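You operate a simulated robot arm through the tools that you are given. There is no shell and no other tool.

Carry out the task below with a simulated robot arm. There is one attempt and no reset: what you move stays moved.

JOB
Unclamp the glued board and lay it on the bench, off the plate.
Fine: loosen the blue and the orange clamp all the way and swing their arms aside.
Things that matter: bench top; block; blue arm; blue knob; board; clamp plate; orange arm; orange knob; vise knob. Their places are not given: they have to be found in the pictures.

Only the result counts: the job must be done as asked and must still hold three seconds after the hand-in. Knocking over, shifting, dropping, spilling or breaking anything else fails it.

ROBOT AND FRAMES
A 7-joint arm with a two-finger gripper, fixed in place. Base frame: the origin is at the foot of the arm, x ahead of it, y to its left, z up; the work surface is at about z = 0. Lengths are in cm, angles in rad, forces in N, time in s.
With the tool pointing down near the work surface it reaches from about 22 to 56 cm from the base axis. Its first joint turns from -2.897 to 2.897 rad. Payload 1.2 kg.
Tool frame: the origin (TCP) lies between the finger pads and is the grasp point; the fingertips stand 2.2 cm ahead of it; z points along the fingers, y is the line along which they close. Largest opening 9.2 cm; the body of the gripper starts 6.5 cm behind the TCP.
Orientation is told as [roll, pitch, yaw] about the base's x, y, z axes, in that order, counted from this pose: with the fingers straight down and closing along the base's y, the tool's x points along the base's -x, its y along +y and its z along -z.

CONTROLS
- The arm moves only by the tool step_arm. Its argument "steps" is a list of rows, each a list of 3 entries, a list of its own where there are three numbers: the shift along the tool's x, y, z in cm, then the turn, a rotation vector about the tool's x, y, z in rad, then the gripper command, from -1 (shut) to 1 (fully open), values between in proportion. In form: [[[dx, dy, dz], [ax, ay, az], hand], ...]. A call has 1 to 20 rows; each row is the pose to reach, as a shift and turn from the pose commanded when the call began, along the tool's axes at that moment. A row lasts 0.2 s, in which the tool goes at most 5 cm and 0.15 rad; a call with a longer step from one row to the next is refused whole, and so is a gripper value outside its range. A pose out of reach is approached as far as the arm can. The call stops where the force on the tool passes 50 N (or 10 N more than at its start, if that is more) or the arm is blocked; 0.2 s more then pass. Each finger halts on what it meets, pressing with about 26 N; the grip force reading is that of the motor and also rises with nothing between the fingers. The clock runs only during rows and for 0.2 s after the last one: add rows that repeat a pose to give the fingers time. It gives the time, the measured TCP pose, the force on the tool (base axes), the opening and the grip force at its end, in the units of the frame above (readings bear some noise), with the torque about the TCP (base axes, N m) and any sound that the robot's microphone picked up.
- Cameras (640 x 400 px; columns grow to the right, rows downward): "scene" is fixed at [22.75, 49.61, 79.04]; the picture's right is [-0.99, -0.15, 0.00], its down [-0.09, 0.63, -0.77] and it looks along [0.11, -0.76, -0.64] (base axes); focal length 352 px, centre (320, 200). "wrist" rides on the gripper at [7.1, 1.9, -10.2] in the tool frame; the picture's right is [-0.26, 0.97, 0.00], its down [-0.75, -0.20, -0.62] and it looks along [-0.60, -0.16, 0.78] (tool axes); focal length 280 px, centre (320, 200).
- grab_frame(camera): a new picture of that camera. It takes no simulated time.
- locate(camera, pixels): for up to 12 pixels [column, row] of the newest picture of that camera ("zoom" is the newest enlarged one), the place [x, y, z] in the base frame of the surface seen there, good to about 0.2 cm, but the place of the scene camera against the robot may be out by one fixed shift of up to 1.8 cm in any direction. It takes no simulated time.
- inspect(camera, box): a new picture of the part [left, top, right, bottom] of that camera's present view, enlarged. It takes no simulated time.
- hand_in(): hands the job in; it is judged then, once.

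Leave the gripper open and the arm clear of the work at the hand-in unless told otherwise.

The tools are called after "Call:" as a command line: name --argument value ..., lists and objects as JSON in quotes. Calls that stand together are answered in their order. step_arm: Moves the arm, as the interface text tells. Its arguments: {"type":"object","properties":{"steps":{"type":"array"}},"required":["steps"]} The other tools are called the same way: grab_frame (camera) takes a picture; locate (camera, pixels) gives the place of the surface under pixels of a picture; inspect (camera, box) takes an enlarged picture of a part of a camera's view; hand_in () hands the job in.

At the start:

```text
t: 0.0
tool_pos: [26.94, 2.8, 46.83]
tool_rot: [-0.001, -0.001, -0.001]
wrist_force: [-0.2, -0.4, 0.2]
moment: [-0.01, 0.0, 0.01]
gripper_width: 9.2
grip_force: 0.0
```

scene: 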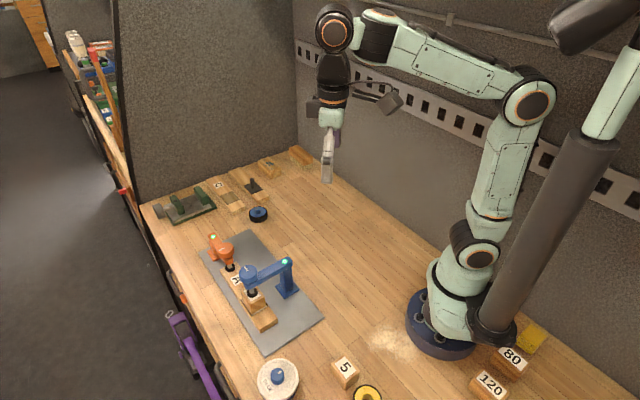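
wrist: 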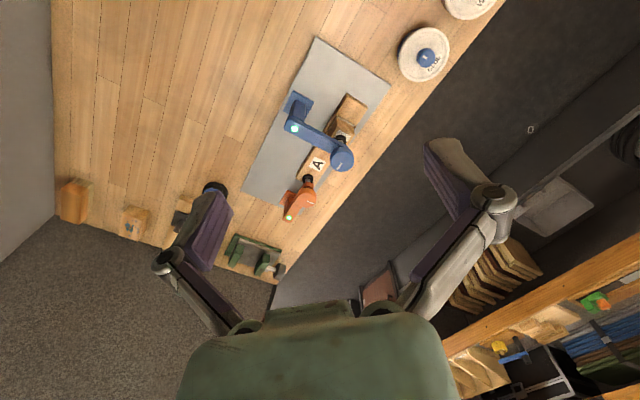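

I see a grey plate with a blue clamp, an orange clamp and a wooden board between them. First I'll take enlarged views of the clamp area from both cameras.

Call:
inspect --camera "scene" --box '[180, 210, 340, 360]'

Call:
inspect --camera "wrist" --box '[220, 30, 420, 230]'

```text
2.67 times, centred on (260, 285) of scene
```

zoom: 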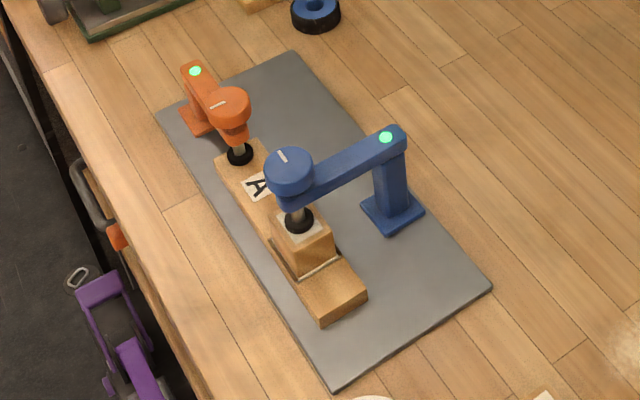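

```text
2.00 times, centred on (320, 130) of wrist
```

zoom: 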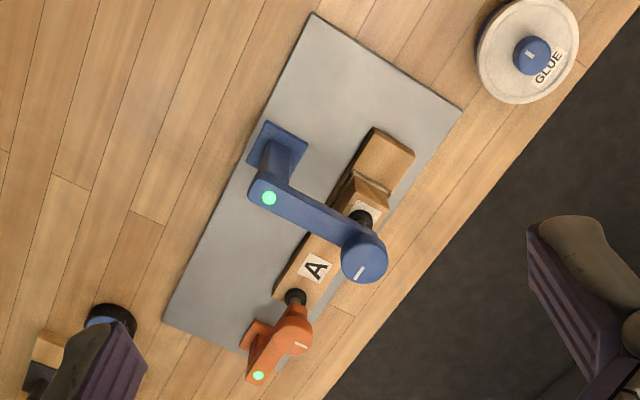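

The latest zoom is the wrist view. I'll locate the knob tops, arms, posts, board and plate corners in it.

Call:
locate --camera "zoom" --pixels '[[362, 258], [268, 198], [295, 340], [259, 376], [384, 155], [316, 266], [368, 205], [315, 18], [460, 112], [165, 322], [278, 145], [374, 130]]'

Call:
inspect --camera "scene" --box '[140, 140, 320, 250]'

```text
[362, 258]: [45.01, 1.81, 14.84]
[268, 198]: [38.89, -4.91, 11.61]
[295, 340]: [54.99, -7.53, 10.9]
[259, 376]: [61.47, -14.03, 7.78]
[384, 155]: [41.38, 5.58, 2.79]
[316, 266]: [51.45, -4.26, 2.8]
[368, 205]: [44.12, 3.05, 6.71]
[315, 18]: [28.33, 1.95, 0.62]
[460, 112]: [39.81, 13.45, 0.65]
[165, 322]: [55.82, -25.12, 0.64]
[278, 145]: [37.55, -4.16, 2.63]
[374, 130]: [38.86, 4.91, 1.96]
```

```text
3.56 times, centred on (230, 195) of scene
```

zoom: 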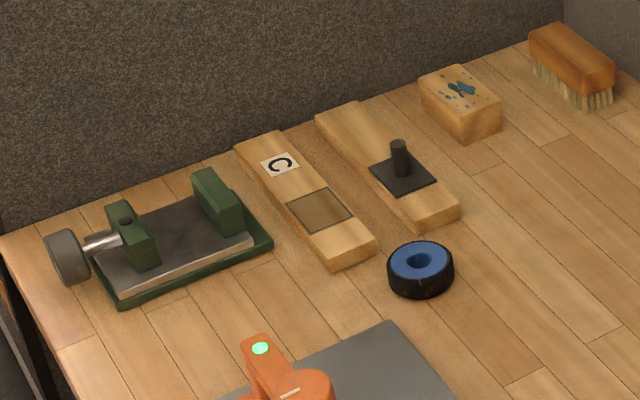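

The orange knob is near the reach limit, at about (55, -7.5). I'll zoom in further with the wrist camera to get the knob sizes and markings.

Call:
inspect --camera "wrist" --box '[270, 80, 370, 160]'

Call:
inspect --camera "wrist" --box '[260, 150, 360, 230]'

Call:
inspect --camera "scene" --box '[200, 225, 300, 335]'

```text
5.00 times, centred on (320, 120) of wrist
```

zoom: 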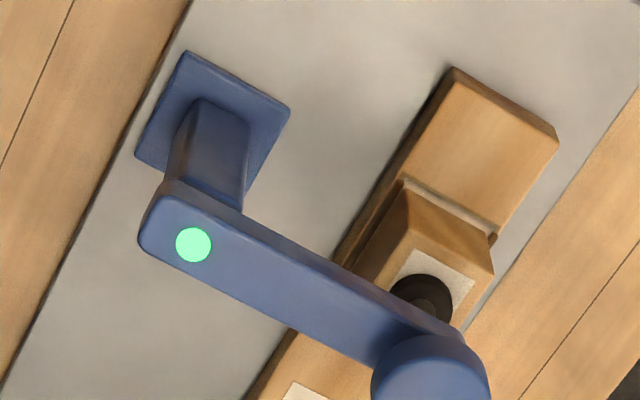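

```text
5.00 times, centred on (310, 190) of wrist
```

zoom: 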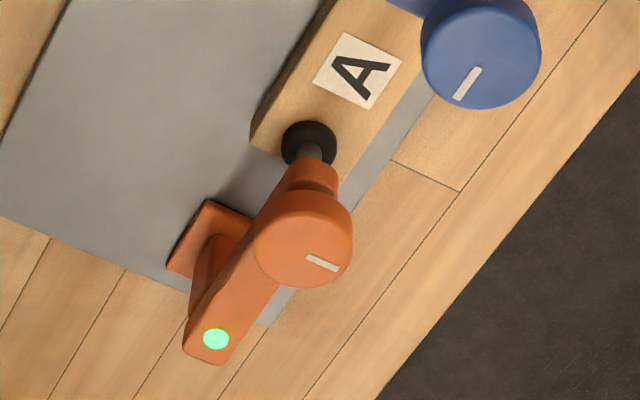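

```text
3.64 times, centred on (250, 280) of scene
```

zoom: 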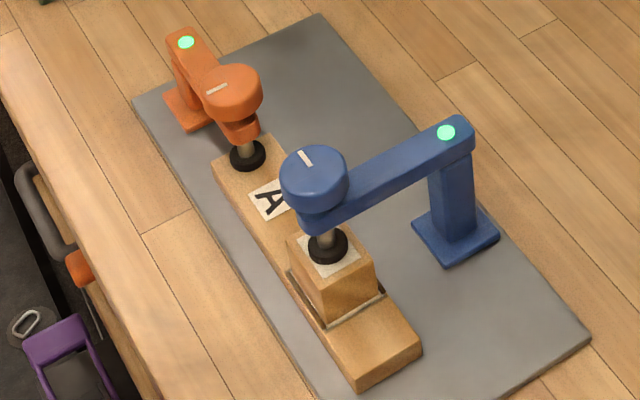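

Next I'll zoom the wrist view on the knobs again and locate points on their edges.

Call:
inspect --camera "wrist" --box '[260, 140, 360, 220]'

```text
5.00 times, centred on (310, 180) of wrist
```

zoom: 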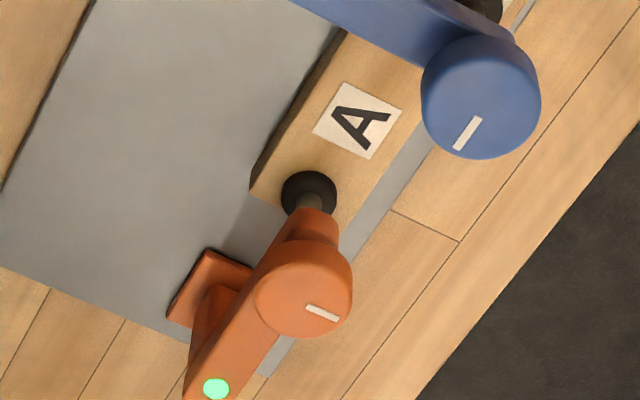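

Call:
locate --camera "zoom" --pixels '[[430, 95], [535, 100], [484, 48], [484, 152], [262, 290], [347, 290], [305, 250], [305, 330], [322, 312], [216, 388], [308, 195], [255, 190]]'

```text
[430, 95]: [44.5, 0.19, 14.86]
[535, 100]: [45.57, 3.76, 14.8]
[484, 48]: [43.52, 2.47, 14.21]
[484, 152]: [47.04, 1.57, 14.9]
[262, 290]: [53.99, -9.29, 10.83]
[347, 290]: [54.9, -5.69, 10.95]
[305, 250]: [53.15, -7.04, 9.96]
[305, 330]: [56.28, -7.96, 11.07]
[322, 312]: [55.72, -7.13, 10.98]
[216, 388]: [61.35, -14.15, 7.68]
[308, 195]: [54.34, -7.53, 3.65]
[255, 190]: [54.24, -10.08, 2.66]
```

The blue knob is about 4 cm across, centred near (45.3, 1.9), with its top at z≈14.9. The orange knob is near (54.6, -7.5), with its top at z≈11. I'll move above the blue knob with the gripper open and look again from closer.

Call:
step_arm --steps '[[[-2.3, -0.11, 3.1], [0, 0, 0], 1], [[-4.6, -0.22, 6.2], [0, 0, 0], 1], [[-6.9, -0.34, 9.3], [0, 0, 0], 1], [[-9.2, -0.45, 12.4], [0, 0, 0], 1], [[-11.5, -0.56, 15.5], [0, 0, 0], 1], [[-13.8, -0.68, 18.6], [0, 0, 0], 1], [[-16.1, -0.8, 21.7], [0, 0, 0], 1], [[-18.36, -0.9, 24.0], [0, 0, 0], 1], [[-18.36, -0.9, 24.0], [0, 0, 0], 1]]'

Call:
grab_frame --camera "wrist"

Call:
grab_frame --camera "scene"

```text
t: 2.0
tool_pos: [45.48, 2.0, 22.89]
tool_rot: [0.0, 0.0, -0.001]
wrist_force: [-0.2, 0.5, 0.6]
moment: [-0.01, -0.02, 0.02]
gripper_width: 9.2
grip_force: 0.1
```

```text
taken
```

wrist: 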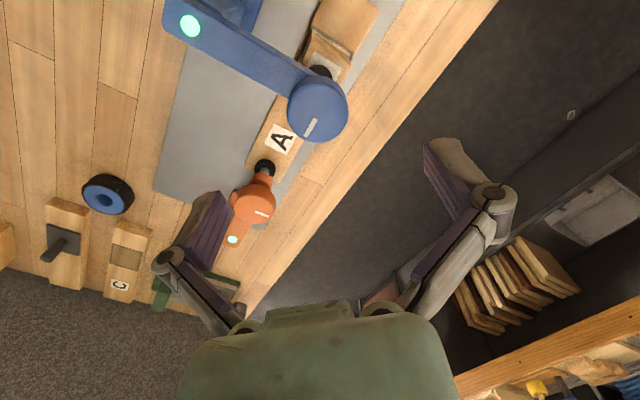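

```text
taken
```

scene: 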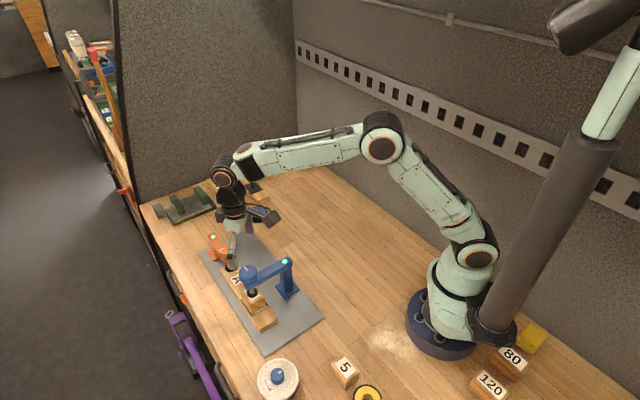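

Now closer, I'll locate the blue knob's centre and edges in this wrist picture, around (318, 110).

Call:
locate --camera "wrist" --pixels '[[317, 108], [290, 112], [346, 104], [312, 82], [318, 139], [290, 85], [255, 200], [272, 204], [254, 223], [240, 200], [232, 240], [190, 26]]'

Call:
inspect --camera "wrist" --box '[220, 60, 380, 160]'

Call:
inspect --camera "scene" --box '[200, 200, 320, 340]'

```text
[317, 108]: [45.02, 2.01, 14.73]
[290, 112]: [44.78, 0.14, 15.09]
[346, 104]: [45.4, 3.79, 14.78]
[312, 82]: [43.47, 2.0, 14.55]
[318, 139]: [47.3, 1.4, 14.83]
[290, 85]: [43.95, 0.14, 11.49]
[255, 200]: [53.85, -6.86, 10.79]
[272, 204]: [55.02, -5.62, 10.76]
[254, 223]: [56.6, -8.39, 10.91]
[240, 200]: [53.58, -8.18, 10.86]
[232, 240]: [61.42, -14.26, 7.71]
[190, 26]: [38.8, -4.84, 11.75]
```

```text
4.00 times, centred on (300, 110) of wrist
```

zoom: 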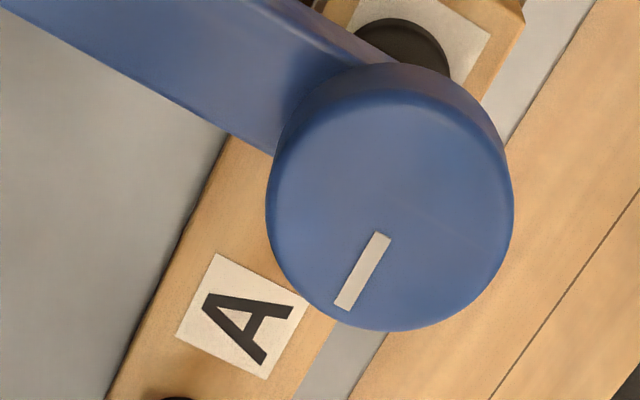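

```text
2.86 times, centred on (260, 270) of scene
```

zoom: 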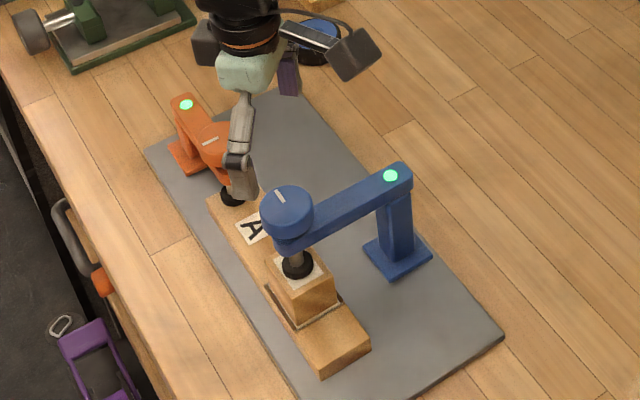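

The knob's top face centre is at about (317, 112) in the wrist picture, which gives (45.2, 1.97). I'll turn the tool about 1.5 rad clockwise in free space, so that I have a long counter-clockwise stroke for loosening.

Call:
step_arm --steps '[[[0.05, 0, 0], [0, 0, 0.15], 1], [[0.1, 0.05, 0], [0, 0, 0.3], 1], [[0.1, 0.05, 0], [0, 0, 0.45], 1], [[0.1, 0.05, 0], [0, 0, 0.6], 1], [[0.1, 0.05, 0], [0, 0, 0.75], 1], [[0.1, 0.05, 0], [0, 0, 0.9], 1], [[0.1, 0.05, 0], [0, 0, 1.05], 1], [[0.1, 0.05, 0], [0, 0, 1.2], 1], [[0.1, 0.05, 0], [0, 0, 1.35], 1], [[0.1, 0.05, 0], [0, 0, 1.5], 1], [[0.1, 0.05, 0], [0, 0, 1.5], 1]]'

Call:
grab_frame --camera "wrist"

```text
t: 4.4
tool_pos: [45.33, 1.98, 22.92]
tool_rot: [0.001, 0.0, -1.502]
wrist_force: [-0.4, -0.9, -0.1]
moment: [0.01, 0.02, 0.02]
gripper_width: 9.19
grip_force: 0.0
```

```text
taken
```

wrist: 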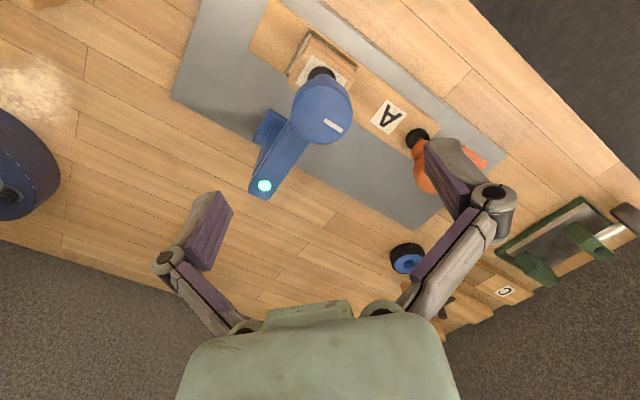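

Yaw is now -1.5 and the arm is centred over the knob. I'll go down to TCP z≈14.6, which puts the fingertips at about 12.4, just above the arm top at 11.6. Then I'll close on the knob.

Call:
step_arm --steps '[[[0, 0, 2.5], [0, 0, 0], 1], [[0, 0, 5], [0, 0, 0], 1], [[0, 0, 7], [0, 0, 0], 1], [[0, 0, 8.2], [0, 0, 0], 1], [[0, 0, 8.2], [0, 0, 0], 1], [[0, 0, 8.2], [0, 0, 0], 0.2], [[0, 0, 8.2], [0, 0, 0], -1], [[0, 0, 8.2], [0, 0, 0], -1], [[0, 0, 8.2], [0, 0, 0], -1]]'

Call:
grab_frame --camera "wrist"

Call:
inspect --camera "scene" --box '[200, 200, 320, 340]'

```text
t: 6.4
tool_pos: [45.41, 1.87, 14.81]
tool_rot: [0.003, 0.001, -1.5]
wrist_force: [8.7, 2.4, 9.5]
moment: [-0.2, -0.26, 0.01]
gripper_width: 4.1
grip_force: 28.2
```

```text
taken
```

wrist: 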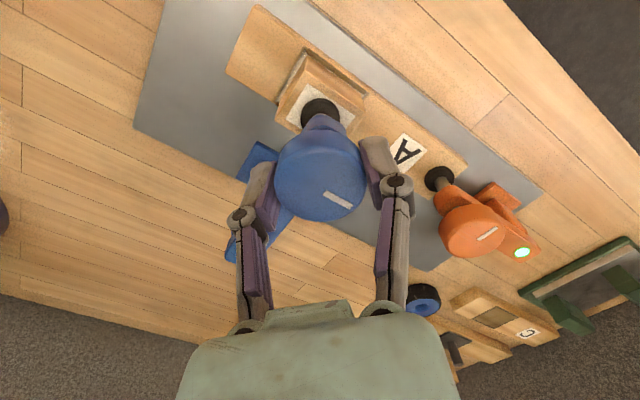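

```text
2.86 times, centred on (260, 270) of scene
```

zoom: 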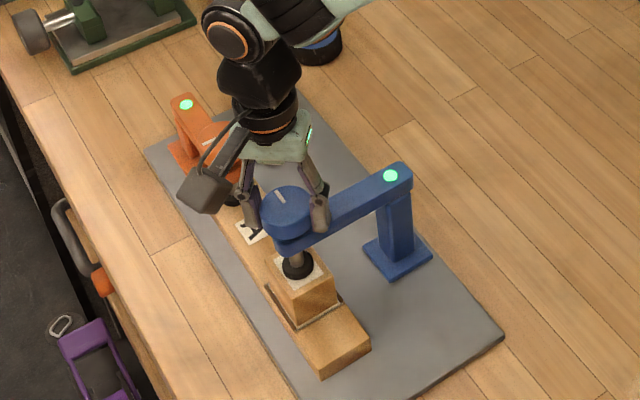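

The grip closed at 4.1 cm. There is an upward force of about 9 N, so the fingertips are probably touching the arm below the knob, and the knob centre sits about 0.15 cm further out in x. I'll open, raise 0.45 cm, recentre and grip again.

Call:
step_arm --steps '[[[0, 0, 0], [0, 0, 0], -0.3], [[0, 0, 0], [0, 0, 0], 0.2], [[-0.06, 0.15, -0.45], [0, 0, 0], 0.2], [[-0.06, 0.15, -0.45], [0, 0, 0], 0.2], [[-0.06, 0.15, -0.45], [0, 0, 0], -1], [[-0.06, 0.15, -0.45], [0, 0, 0], -1], [[-0.06, 0.15, -0.45], [0, 0, 0], -1]]'

```text
t: 8.0
tool_pos: [45.53, 1.9, 15.17]
tool_rot: [-0.001, 0.001, -1.5]
wrist_force: [-10.0, -3.1, 7.7]
moment: [0.19, 0.36, 0.01]
gripper_width: 4.12
grip_force: 27.7
```

The side force flipped sign, so the true centre is between the two positions. I'll move back 0.07 cm and then start turning counter-clockwise (negative about tool z), watching the torque.

Call:
step_arm --steps '[[[0.02, -0.08, 0], [0, 0, 0], -1], [[0.02, -0.08, 0], [0, 0, -0.1], -1], [[0.02, -0.08, 0], [0, 0, -0.2], -1], [[0.02, -0.08, 0], [0, 0, -0.3], -1], [[0.02, -0.08, 0], [0, 0, -0.4], -1], [[0.02, -0.08, 0], [0, 0, -0.5], -1]]'

Call:
grab_frame --camera "wrist"

Call:
inspect --camera "scene" --box '[200, 200, 320, 340]'

```text
t: 9.4
tool_pos: [45.44, 1.93, 15.18]
tool_rot: [-0.001, 0.001, -0.998]
wrist_force: [-7.6, -7.4, 10.9]
moment: [-0.45, 0.04, 0.01]
gripper_width: 4.15
grip_force: 28.1
```

```text
taken
```

wrist: 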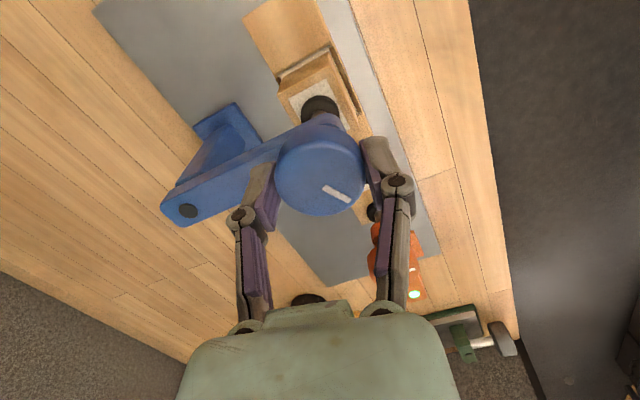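

```text
2.86 times, centred on (260, 270) of scene
```

zoom: 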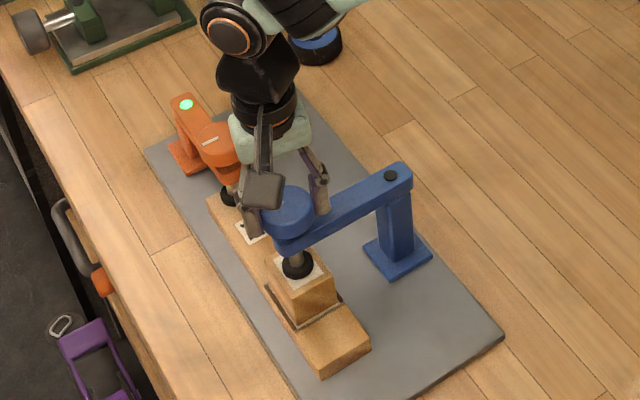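

The knob turned with the gripper and the blue clamp's lamp went dark, so counter-clockwise is loosening. I'll continue the stroke.

Call:
step_arm --steps '[[[0, 0, -0.02], [0, 0, -0.13], -1], [[0, 0, -0.04], [0, 0, -0.26], -1], [[0, 0, -0.06], [0, 0, -0.39], -1], [[0, 0, -0.08], [0, 0, -0.52], -1], [[0, 0, -0.1], [0, 0, -0.65], -1], [[0, 0, -0.1], [0, 0, -0.78], -1], [[0, 0, -0.1], [0, 0, -0.91], -1], [[0, 0, -0.1], [0, 0, -1.04], -1], [[0, 0, -0.1], [0, 0, -1.17], -1], [[0, 0, -0.1], [0, 0, -1.3], -1]]'

Call:
inspect --camera "scene" --box '[200, 200, 320, 340]'

Call:
grab_frame --camera "wrist"

```text
t: 11.6
tool_pos: [45.43, 2.09, 15.23]
tool_rot: [-0.001, -0.001, 0.301]
wrist_force: [-5.1, -6.6, 13.2]
moment: [-0.11, -0.03, 0.01]
gripper_width: 4.11
grip_force: 27.7
```

```text
2.86 times, centred on (260, 270) of scene
```

zoom: 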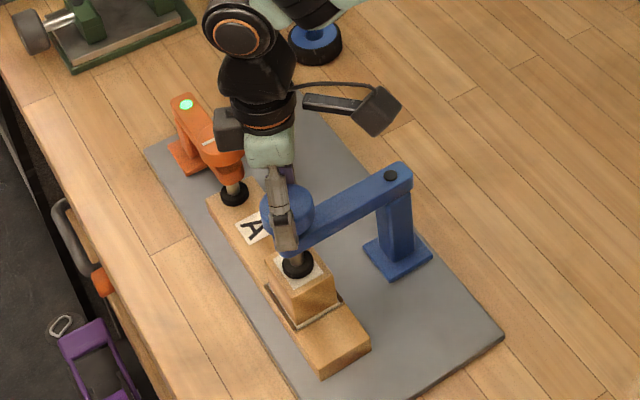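

```text
taken
```

wrist: 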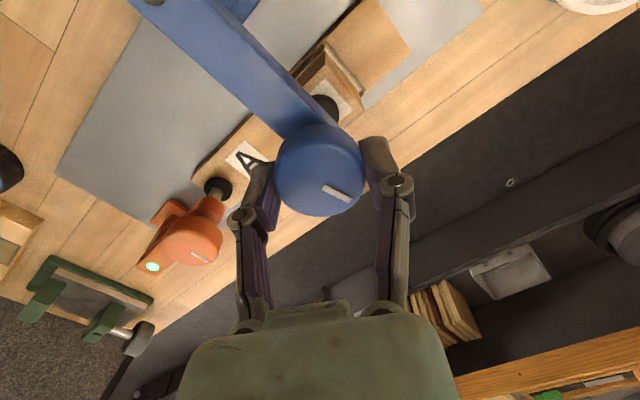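

The knob has turned 1.8 rad so far, with no torque building up. I'll keep turning counter-clockwise to about yaw 2.1.

Call:
step_arm --steps '[[[0, 0, -0.02], [0, 0, -0.13], -1], [[0, 0, -0.04], [0, 0, -0.26], -1], [[0, 0, -0.06], [0, 0, -0.39], -1], [[0, 0, -0.08], [0, 0, -0.52], -1], [[0, 0, -0.1], [0, 0, -0.65], -1], [[0, 0, -0.1], [0, 0, -0.78], -1], [[0, 0, -0.1], [0, 0, -0.91], -1], [[0, 0, -0.1], [0, 0, -1.04], -1], [[0, 0, -0.1], [0, 0, -1.17], -1], [[0, 0, -0.1], [0, 0, -1.3], -1], [[0, 0, -0.1], [0, 0, -1.43], -1], [[0, 0, -0.1], [0, 0, -1.56], -1], [[0, 0, -0.1], [0, 0, -1.69], -1], [[0, 0, -0.1], [0, 0, -1.8], -1]]'

Call:
inspect --camera "scene" --box '[200, 200, 320, 340]'

Call:
grab_frame --camera "wrist"

```text
t: 14.6
tool_pos: [45.32, 2.01, 15.28]
tool_rot: [0.002, -0.001, 2.102]
wrist_force: [-6.8, -2.4, -6.1]
moment: [0.2, 0.16, -0.37]
gripper_width: 4.08
grip_force: 28.1
```

```text
2.86 times, centred on (260, 270) of scene
```

zoom: 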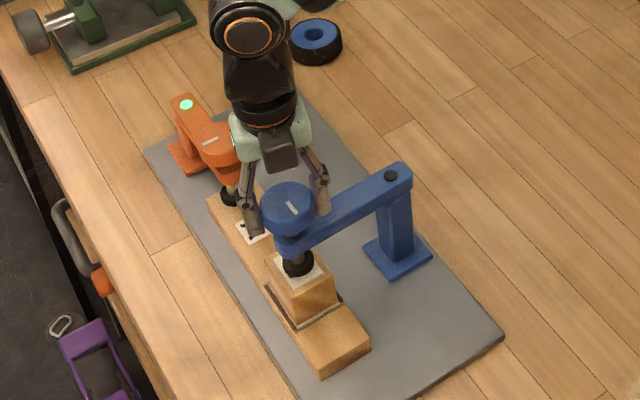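

```text
taken
```

wrist: 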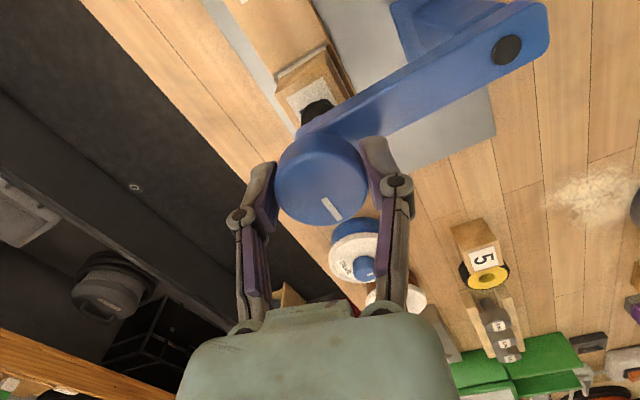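

The torque about z is now -0.37 N·m, and the knob's white mark has slipped relative to the fingers, from about (337, 192) to (330, 208). That suggests an end stop after roughly 3 rad. I'll look closely at the pad and block gap.

Call:
inspect --camera "scene" --box '[225, 250, 295, 320]'

Call:
inspect --camera "wrist" --box '[250, 60, 390, 240]'

```text
5.71 times, centred on (260, 285) of scene
```

zoom: 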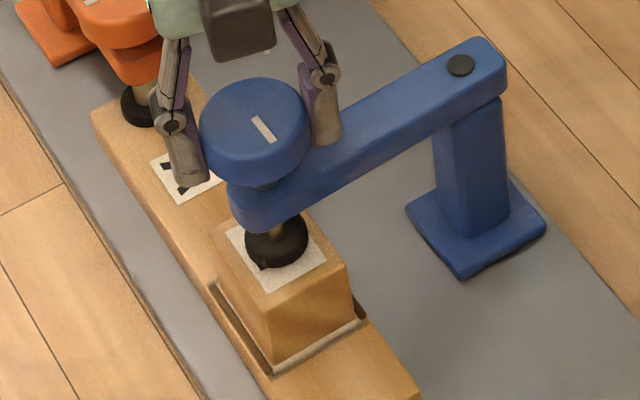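

```text
2.22 times, centred on (320, 150) of wrist
```

zoom: 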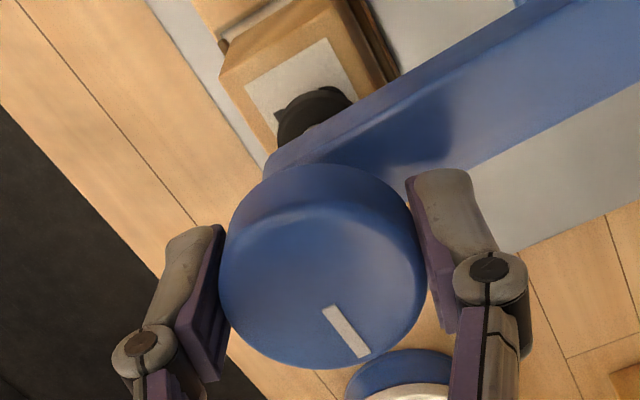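

I'll open, turn the tool back about 1.2 rad, regrip and try turning further counter-clockwise, to confirm whether the knob is at its stop.

Call:
step_arm --steps '[[[0, 0, 0], [0, 0, 0], -0.3], [[0, 0, 0], [0, 0, 0], 0.2], [[0, 0, 0], [0, 0, 0.15], 0.2], [[0, 0, 0], [0, 0, 0.3], 0.2], [[0, 0, 0], [0, 0, 0.45], 0.2], [[0, 0, 0], [0, 0, 0.6], 0.2], [[0, 0, 0], [0, 0, 0.75], 0.2], [[0, 0, 0], [0, 0, 0.9], 0.2], [[0, 0, 0], [0, 0, 1.05], 0.2], [[0, 0, 0], [0, 0, 1.2], 0.2], [[0, 0, 0], [0, 0, 1.2], 0.2], [[0, 0, 0], [0, 0, 1.2], -1], [[0, 0, 0], [0, 0, 1.2], -1], [[0, 0, 0], [0, 0, 1.2], -1]]'

Call:
inspect --camera "scene" --box '[225, 250, 295, 320]'

Call:
grab_frame --camera "wrist"

```text
t: 17.6
tool_pos: [45.46, 1.92, 15.31]
tool_rot: [-0.001, 0.001, 0.901]
wrist_force: [1.1, 0.5, 6.2]
moment: [0.05, -0.09, 0.01]
gripper_width: 4.06
grip_force: 27.6
```

```text
5.71 times, centred on (260, 285) of scene
```

zoom: 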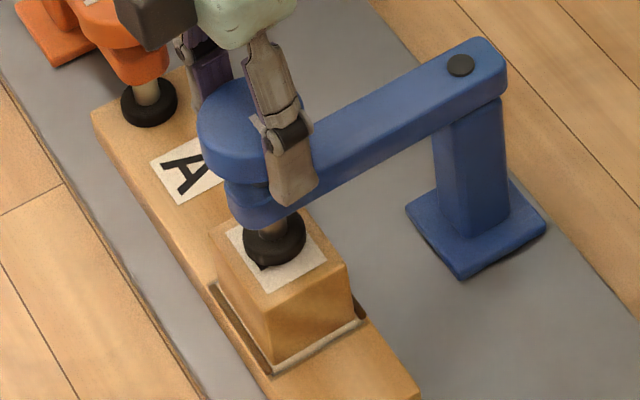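

```text
taken
```

wrist: 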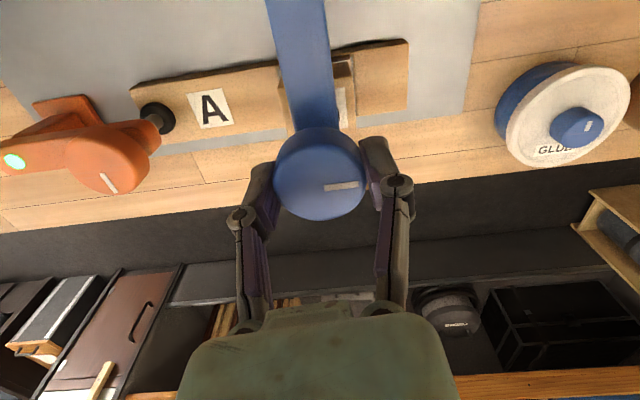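

Gripped at yaw 0.9, with the mark at (341, 186). Now I'll turn a further 0.5 rad counter-clockwise as a test.

Call:
step_arm --steps '[[[0, 0, 0], [0, 0, -0.1], -1], [[0, 0, 0], [0, 0, -0.2], -1], [[0, 0, 0], [0, 0, -0.3], -1], [[0, 0, 0], [0, 0, -0.4], -1], [[0, 0, 0], [0, 0, -0.5], -1]]'

Call:
grab_frame --camera "wrist"

```text
t: 18.8
tool_pos: [45.49, 2.0, 15.22]
tool_rot: [0.001, 0.0, 1.402]
wrist_force: [-6.0, 2.8, -1.8]
moment: [0.01, 0.11, -0.45]
gripper_width: 4.09
grip_force: 27.7
```

```text
taken
```

wrist: 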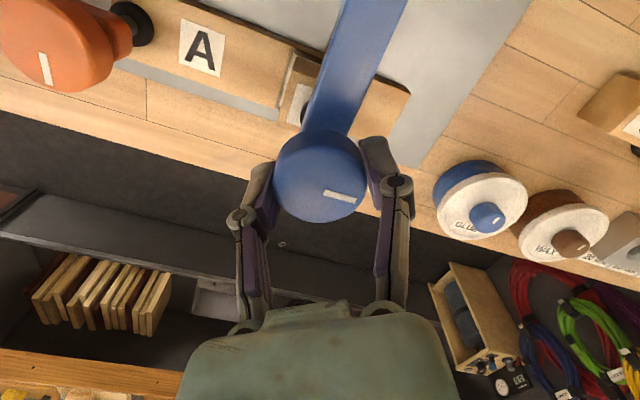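

Torque is -0.45 N·m and the mark has partly slipped to (340, 196). I'll push another 0.5 rad to be sure it's a hard stop.

Call:
step_arm --steps '[[[0, 0, 0], [0, 0, -0.1], -1], [[0, 0, 0], [0, 0, -0.2], -1], [[0, 0, 0], [0, 0, -0.3], -1], [[0, 0, 0], [0, 0, -0.4], -1], [[0, 0, 0], [0, 0, -0.5], -1]]'

Call:
grab_frame --camera "wrist"

Call:
inspect --camera "scene" --box '[225, 250, 295, 320]'

```text
t: 20.0
tool_pos: [45.38, 2.0, 15.24]
tool_rot: [0.0, -0.001, 1.9]
wrist_force: [-5.8, -0.5, -1.1]
moment: [0.03, 0.04, -0.4]
gripper_width: 4.08
grip_force: 27.7
```

```text
taken
```

wrist: 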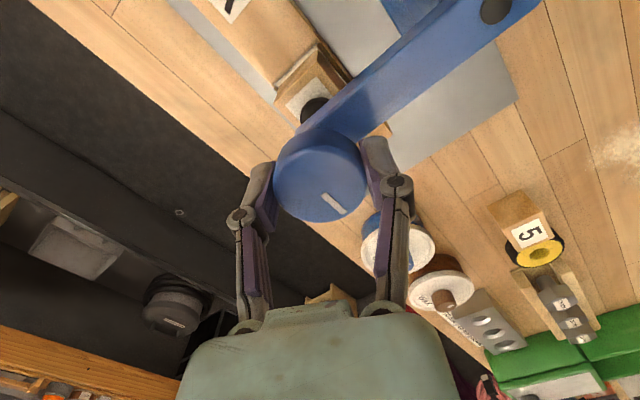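

```text
5.71 times, centred on (260, 285) of scene
```

zoom: 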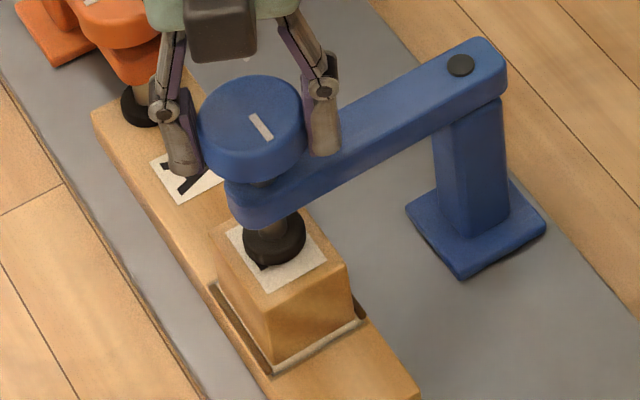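

The mark hasn't moved in the scene view, so the knob is at its loosened stop. Comparing pictures, the pad has lifted about 0.3–0.4 cm off the block. I'll release, go up, and position above the blue arm with the fingers set to straddle it, closing along its swing direction.

Call:
step_arm --steps '[[[0, 0, 0], [0, 0, 0], -0.2], [[0, 0, 0], [0, 0, 0], 0.5], [[0, 0, 0], [0, 0, 0], 0.5], [[0, 0, -2.5], [0, 0, 0], 0.5], [[0, 0, -5], [0, 0, 0], 0.5], [[0.5, 0.9, -6], [0, 0, 0.15], 0.5], [[0.9, 1.8, -6], [0, 0, 0.3], 0.5], [[1.4, 2.7, -6], [0, 0, 0.45], 0.5], [[1.83, 3.53, -6], [0, 0, 0.6], 0.5], [[1.83, 3.53, -6], [0, 0, 0.75], 0.5], [[1.83, 3.53, -6], [0, 0, 0.9], 0.5], [[1.83, 3.53, -6], [0, 0, 1.04], 0.5], [[1.83, 3.53, -6], [0, 0, 1.09], 0.5], [[1.83, 3.53, -6], [0, 0, 1.09], 0.5]]'

Call:
grab_frame --camera "wrist"

Call:
inspect --camera "scene" --box '[200, 200, 320, 340]'

```text
t: 23.0
tool_pos: [42.65, -0.92, 21.3]
tool_rot: [0.0, 0.0, 0.808]
wrist_force: [-0.5, -1.0, 0.9]
moment: [0.0, 0.0, -0.02]
gripper_width: 6.9
grip_force: 0.1
```

```text
taken
```

wrist: 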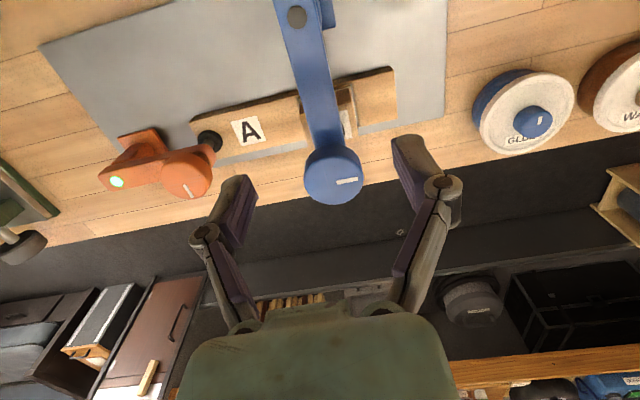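

```text
2.86 times, centred on (260, 270) of scene
```

zoom: 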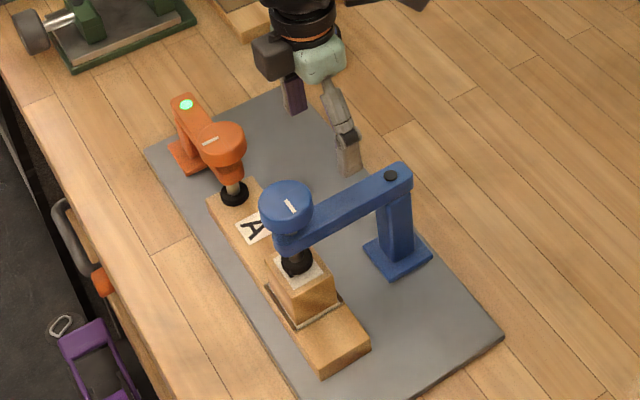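

I'll check the arm's top, edges, pivot and knob in this wrist picture before descending.

Call:
locate --camera "wrist" --pixels '[[297, 16], [318, 100], [303, 100], [337, 100], [332, 178], [312, 70], [325, 130], [345, 120], [346, 96], [290, 97], [365, 85], [315, 120]]'

```text
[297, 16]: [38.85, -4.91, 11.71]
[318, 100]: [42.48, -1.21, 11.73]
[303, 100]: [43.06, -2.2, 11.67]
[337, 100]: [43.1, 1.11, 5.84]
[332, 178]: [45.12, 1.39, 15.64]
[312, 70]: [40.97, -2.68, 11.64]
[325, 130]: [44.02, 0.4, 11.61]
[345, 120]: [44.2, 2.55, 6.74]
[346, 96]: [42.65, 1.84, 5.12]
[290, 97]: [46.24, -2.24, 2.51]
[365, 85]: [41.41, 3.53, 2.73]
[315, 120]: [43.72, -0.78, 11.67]
```

The arm top is at z=11.7 along the expected line, and the knob has risen to about 15.6. I'll descend so the fingertips straddle the arm at r≈5.5, then narrow the opening to about 4 cm.

Call:
step_arm --steps '[[[0, 0, 3], [0, 0, 0], 0.5], [[0, 0, 6], [0, 0, 0], 0.5], [[0, 0, 8], [0, 0, 0], 0.5], [[0, 0, 8.9], [0, 0, 0], 0.5], [[0, 0, 8.9], [0, 0, 0], 0.2], [[0, 0, 8.9], [0, 0, 0], -0.13], [[0, 0, 8.9], [0, 0, 0], -0.13]]'

Call:
grab_frame --camera "wrist"

```text
t: 24.6
tool_pos: [42.73, -0.76, 12.35]
tool_rot: [-0.002, 0.001, 0.809]
wrist_force: [-0.2, -0.1, 0.0]
moment: [0.0, -0.04, -0.02]
gripper_width: 3.99
grip_force: 0.0
```

```text
taken
```

wrist: 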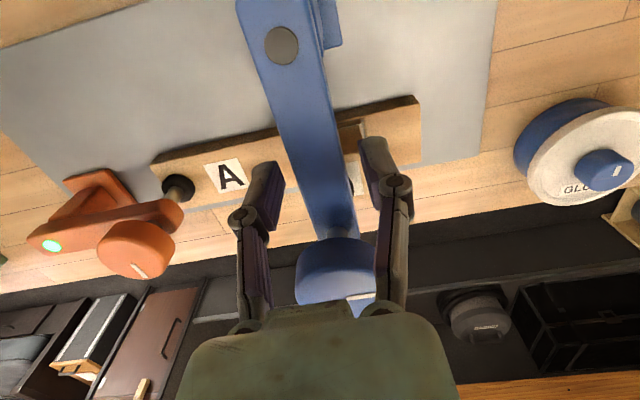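

The fingers straddle the blue arm without contact. I'll sweep it counter-clockwise around its pivot, towards the robot side and away from the board.

Call:
step_arm --steps '[[[0.03, 0.55, 0], [0, 0, -0.1], -0.13], [[0.11, 1.09, 0], [0, 0, -0.2], -0.13], [[0.25, 1.63, 0], [0, 0, -0.3], -0.13], [[0.43, 2.14, 0], [0, 0, -0.4], -0.13], [[0.67, 2.64, 0], [0, 0, -0.5], -0.13], [[0.96, 3.11, 0], [0, 0, -0.6], -0.13], [[1.29, 3.54, 0], [0, 0, -0.7], -0.13]]'

Call:
grab_frame --camera "wrist"

Call:
inspect --camera "scene" --box '[200, 200, 320, 340]'

```text
t: 26.2
tool_pos: [39.24, 0.65, 12.45]
tool_rot: [0.0, -0.001, 1.51]
wrist_force: [1.9, -1.5, 0.5]
moment: [-0.01, 0.0, -0.02]
gripper_width: 4.13
grip_force: 0.7
```

```text
taken
```

wrist: 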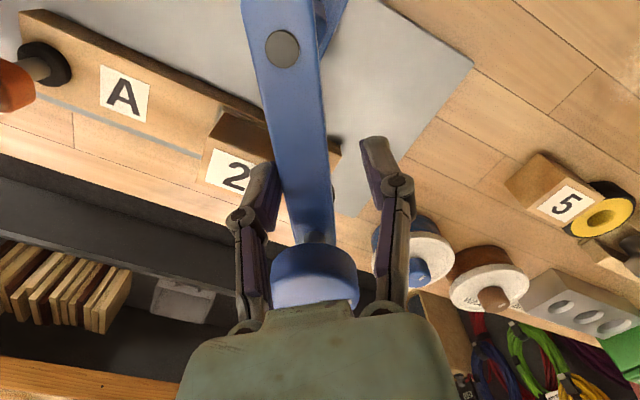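

```text
2.86 times, centred on (260, 270) of scene
```

zoom: 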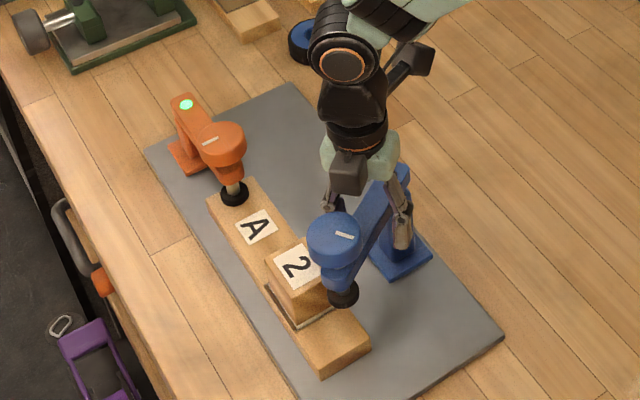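

The arm swings freely and the block's label "2" is uncovered. I'll continue the sweep another 0.9 rad.

Call:
step_arm --steps '[[[0.03, 0.55, 0], [0, 0, -0.1], -0.13], [[0.11, 1.09, 0], [0, 0, -0.2], -0.13], [[0.25, 1.63, 0], [0, 0, -0.3], -0.13], [[0.43, 2.14, 0], [0, 0, -0.4], -0.13], [[0.67, 2.64, 0], [0, 0, -0.5], -0.13], [[0.96, 3.11, 0], [0, 0, -0.6], -0.13], [[1.29, 3.54, 0], [0, 0, -0.7], -0.13], [[1.67, 3.95, 0], [0, 0, -0.8], -0.13], [[2.08, 4.31, 0], [0, 0, -0.9], -0.13]]'

Call:
grab_frame --camera "wrist"

Call:
inspect --camera "scene" --box '[200, 200, 320, 340]'

```text
t: 28.2
tool_pos: [34.79, -1.26, 12.37]
tool_rot: [0.001, 0.0, 2.411]
wrist_force: [-0.4, 0.7, 0.8]
moment: [-0.03, 0.0, 0.0]
gripper_width: 3.98
grip_force: 0.0
```

```text
taken
```

wrist: 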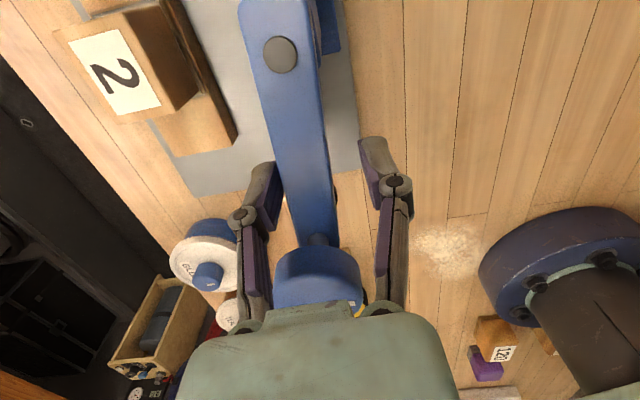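

```text
2.86 times, centred on (260, 270) of scene
```

zoom: 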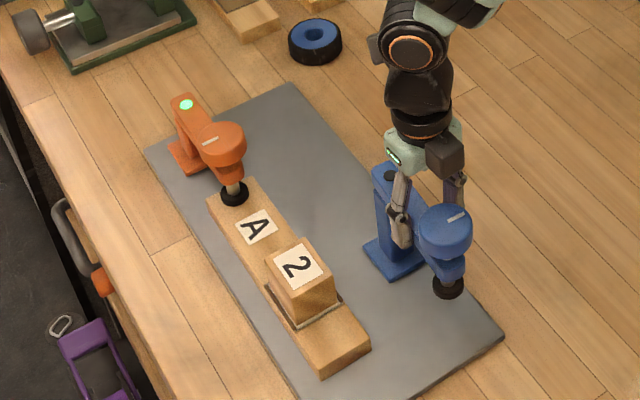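

The blue arm is swung about 88° aside, clear of the board. I'll open, rise 10 cm, and move over the orange knob while unwinding the wrist.

Call:
step_arm --steps '[[[0, 0, 0], [0, 0, 0], 0.5], [[0, 0, -3.3], [0, 0, 0], 0.5], [[0, 0, -6.6], [0, 0, 0], 0.5], [[0, 0, -10], [0, 0, 0], 0.5], [[1.18, -0.53, -10], [0, 0, 0.15], 0.5], [[2.35, -1.07, -10], [0, 0, 0.3], 0.5], [[3.53, -1.6, -10], [0, 0, 0.45], 0.5], [[4.7, -2.14, -10], [0, 0, 0.6], 0.5], [[5.88, -2.67, -10], [0, 0, 0.75], 0.5], [[7.05, -3.21, -10], [0, 0, 0.9], 0.5], [[8.23, -3.74, -10], [0, 0, 1.05], 0.5], [[9.4, -4.28, -10], [0, 0, 1.2], 0.5], [[10.58, -4.81, -10], [0, 0, 1.35], 0.5], [[11.75, -5.34, -10], [0, 0, 1.5], 0.5], [[12.93, -5.88, -10], [0, 0, 1.65], 0.5], [[14.1, -6.41, -10], [0, 0, 1.8], 0.5], [[15.28, -6.95, -10], [0, 0, 1.95], 0.5], [[16.45, -7.48, -10], [0, 0, 2.1], 0.5], [[17.63, -8.02, -10], [0, 0, 2.25], 0.5], [[18.8, -8.55, -10], [0, 0, 2.4], 0.5]]'

Call:
grab_frame --camera "wrist"

Call:
grab_frame --camera "scene"

```text
t: 32.4
tool_pos: [54.04, -7.23, 22.29]
tool_rot: [-0.001, 0.001, 0.006]
wrist_force: [-0.3, 0.7, -0.1]
moment: [-0.01, -0.03, -0.02]
gripper_width: 6.88
grip_force: 0.0
out of reach, approached as far as the arm can: row 20
```

```text
taken
```

wrist: 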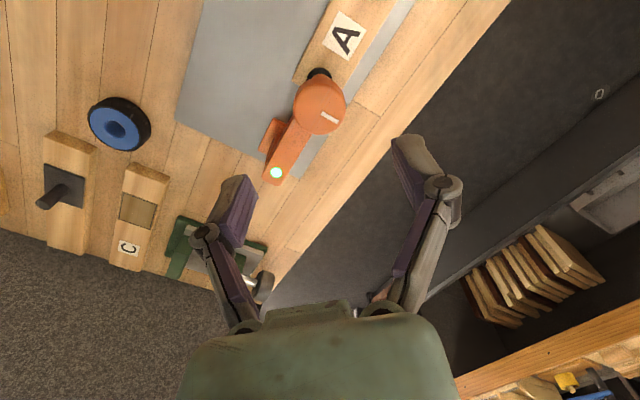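

```text
taken
```

scene: 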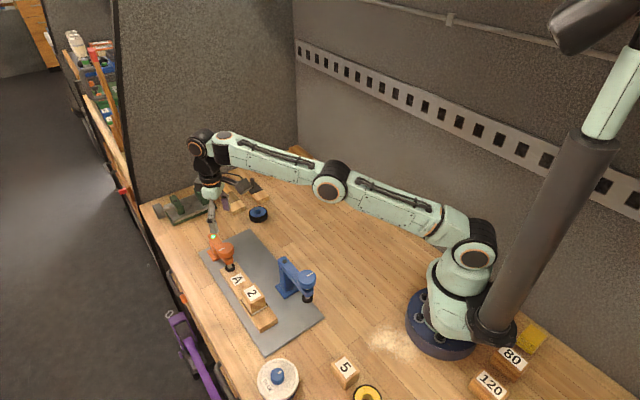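

At this height the reach ends at about x=54; it should extend further lower down. I'll zoom the wrist view onto the orange knob to find its centre.

Call:
inspect --camera "wrist" --box '[260, 60, 380, 200]'

```text
2.86 times, centred on (320, 130) of wrist
```

zoom: 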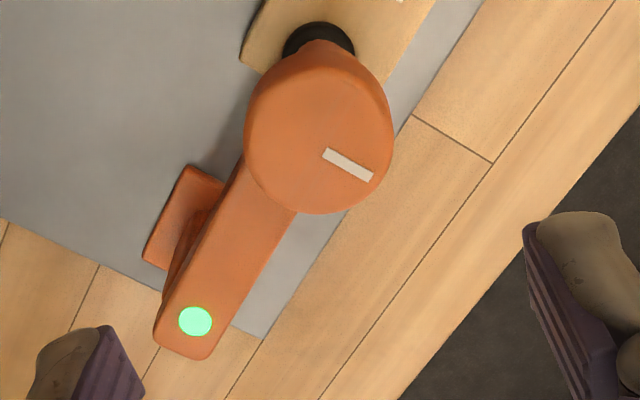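

Call:
locate --camera "zoom" --pixels '[[319, 142], [249, 142], [388, 142], [319, 82], [319, 208], [195, 320], [235, 250], [348, 165], [320, 30], [185, 335]]'

```text
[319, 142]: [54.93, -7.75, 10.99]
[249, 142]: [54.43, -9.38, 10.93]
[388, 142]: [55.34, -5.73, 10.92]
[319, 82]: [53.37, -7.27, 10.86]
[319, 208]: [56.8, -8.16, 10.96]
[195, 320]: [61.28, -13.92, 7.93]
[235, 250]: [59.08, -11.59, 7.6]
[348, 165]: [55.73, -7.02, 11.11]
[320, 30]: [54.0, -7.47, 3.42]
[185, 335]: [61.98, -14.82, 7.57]
```

The orange knob centre is about (54.95, -7.65) with its top at z≈10.95, and its pivot is at (61.3, -14). I'll descend to z≈14.3, still above the knob, while turning the wrist to yaw -1.15, and check the reach.

Call:
step_arm --steps '[[[0, 0, 1], [0, 0, 0.15], 0.5], [[0, 0, 2], [0, 0, 0.3], 0.5], [[0, 0, 3], [0, 0, 0.45], 0.5], [[0, 0, 4], [0, 0, 0.6], 0.5], [[0, 0, 5], [0, 0, 0.75], 0.5], [[0, 0, 6], [0, 0, 0.9], 0.5], [[0, 0, 7], [0, 0, 1.05], 0.5], [[0, 0, 8], [0, 0, 1.15], 0.5], [[0, 0, 8], [0, 0, 1.15], 0.5]]'

Call:
grab_frame --camera "wrist"

```text
t: 34.4
tool_pos: [54.06, -7.38, 14.39]
tool_rot: [0.0, -0.001, -1.142]
wrist_force: [-1.1, 0.1, -1.0]
moment: [-0.01, 0.0, 0.03]
gripper_width: 6.9
grip_force: 0.1
```

```text
taken
```

wrist: 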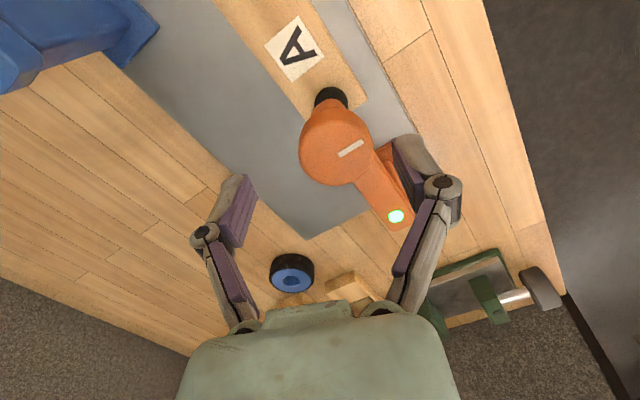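

The pose is held well here. I'll shift +0.95 cm in x and -0.3 cm in y to get over the knob centre and check that it is reached.

Call:
step_arm --steps '[[[-0.33, 0.37, 0], [0, 0, 0], 0.5], [[-0.67, 0.74, 0], [0, 0, 0], 0.5], [[-0.67, 0.74, 0.5], [0, 0, 0], 0.5], [[-0.67, 0.74, 0.5], [0, 0, 0], 0.5]]'

Call:
inspect --camera "wrist" --box '[180, 50, 460, 250]'

```text
t: 35.4
tool_pos: [55.01, -7.62, 13.66]
tool_rot: [-0.001, 0.0, -1.139]
wrist_force: [0.4, 0.0, -1.0]
moment: [0.0, -0.01, -0.02]
gripper_width: 6.89
grip_force: 0.0
```

```text
2.00 times, centred on (320, 150) of wrist
```

zoom: 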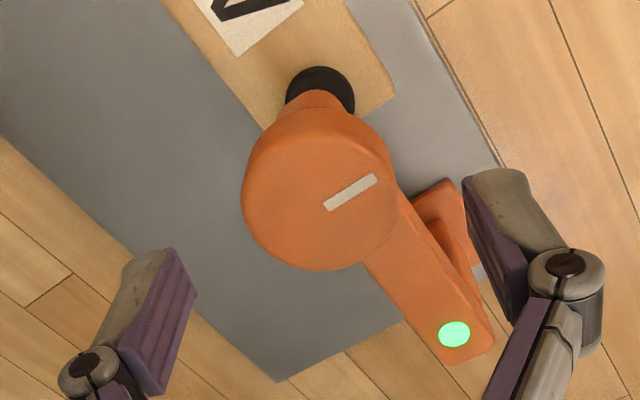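

The pose is reached. One more location check of the knob rim from this closer view.

Call:
locate --camera "zoom" --pixels '[[321, 192], [248, 192], [394, 192], [321, 122], [321, 264], [385, 250], [410, 260]]'

```text
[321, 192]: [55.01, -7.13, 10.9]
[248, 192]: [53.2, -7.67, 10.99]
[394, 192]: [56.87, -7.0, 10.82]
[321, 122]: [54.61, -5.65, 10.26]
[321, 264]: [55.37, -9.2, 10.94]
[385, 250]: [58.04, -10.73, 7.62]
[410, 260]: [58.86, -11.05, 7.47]
```

I'll centre on about (54.97, -7.5), descend to TCP z≈11.3 with the fingertips at about 9.1 (above the arm at 7.7), and close on the orange knob.

Call:
step_arm --steps '[[[0.09, 0.02, 1], [0, 0, 0], 0.5], [[0.09, 0.02, 2], [0, 0, 0], 0.5], [[0.09, 0.02, 2.4], [0, 0, 0], 0.5], [[0.09, 0.02, 2.4], [0, 0, 0], 0.5], [[0.09, 0.02, 2.4], [0, 0, 0], -1], [[0.09, 0.02, 2.4], [0, 0, 0], -1], [[0.09, 0.02, 2.4], [0, 0, 0], -1]]'

Call:
grab_frame --camera "wrist"

```text
t: 37.0
tool_pos: [55.0, -7.48, 11.5]
tool_rot: [0.0, 0.0, -1.137]
wrist_force: [-6.6, 0.2, 12.5]
moment: [0.18, 0.26, 0.01]
gripper_width: 4.07
grip_force: 28.3
```

```text
taken
```

wrist: 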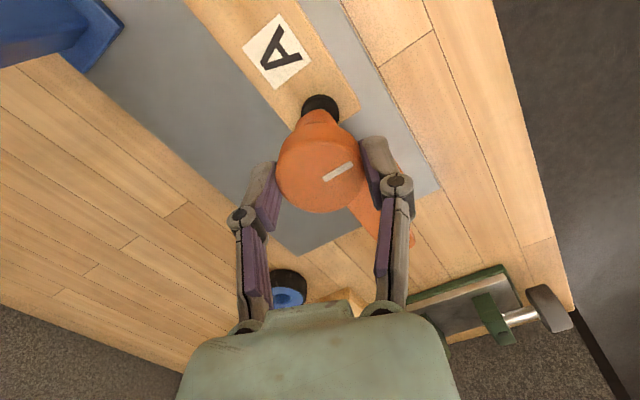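

The orange knob is gripped, with small forces and the mark at (338, 172). I'll turn it counter-clockwise 0.6 rad and check the lamp and torque.

Call:
step_arm --steps '[[[0, -0.04, 0], [0, 0, -0.1], -1], [[0, -0.04, -0.02], [0, 0, -0.2], -1], [[0, -0.04, -0.04], [0, 0, -0.3], -1], [[0, -0.04, -0.06], [0, 0, -0.4], -1], [[0, -0.04, -0.08], [0, 0, -0.5], -1], [[0, -0.04, -0.1], [0, 0, -0.6], -1]]'

Call:
grab_frame --camera "wrist"

Call:
inspect --camera "scene" --box '[180, 180, 340, 340]'

```text
t: 38.4
tool_pos: [54.98, -7.56, 11.49]
tool_rot: [-0.001, 0.001, -0.536]
wrist_force: [2.1, -4.2, 2.6]
moment: [-0.2, -0.25, 0.01]
gripper_width: 4.08
grip_force: 28.4
```

```text
taken
```

wrist: 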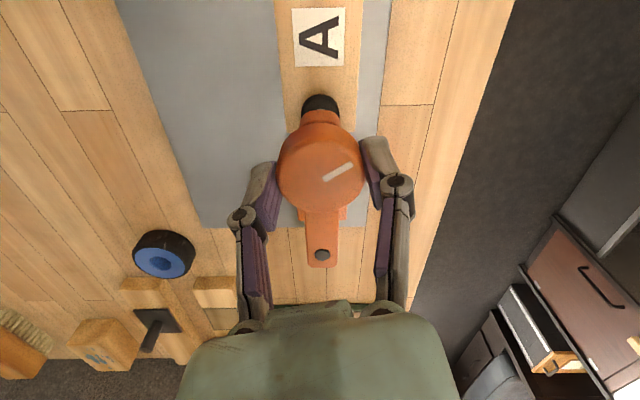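

```text
2.50 times, centred on (260, 260) of scene
```

zoom: 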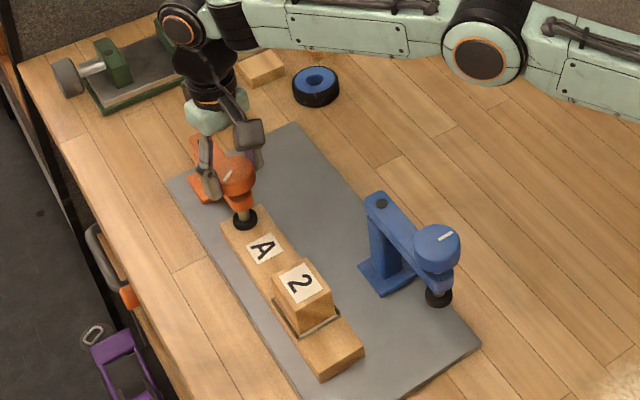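

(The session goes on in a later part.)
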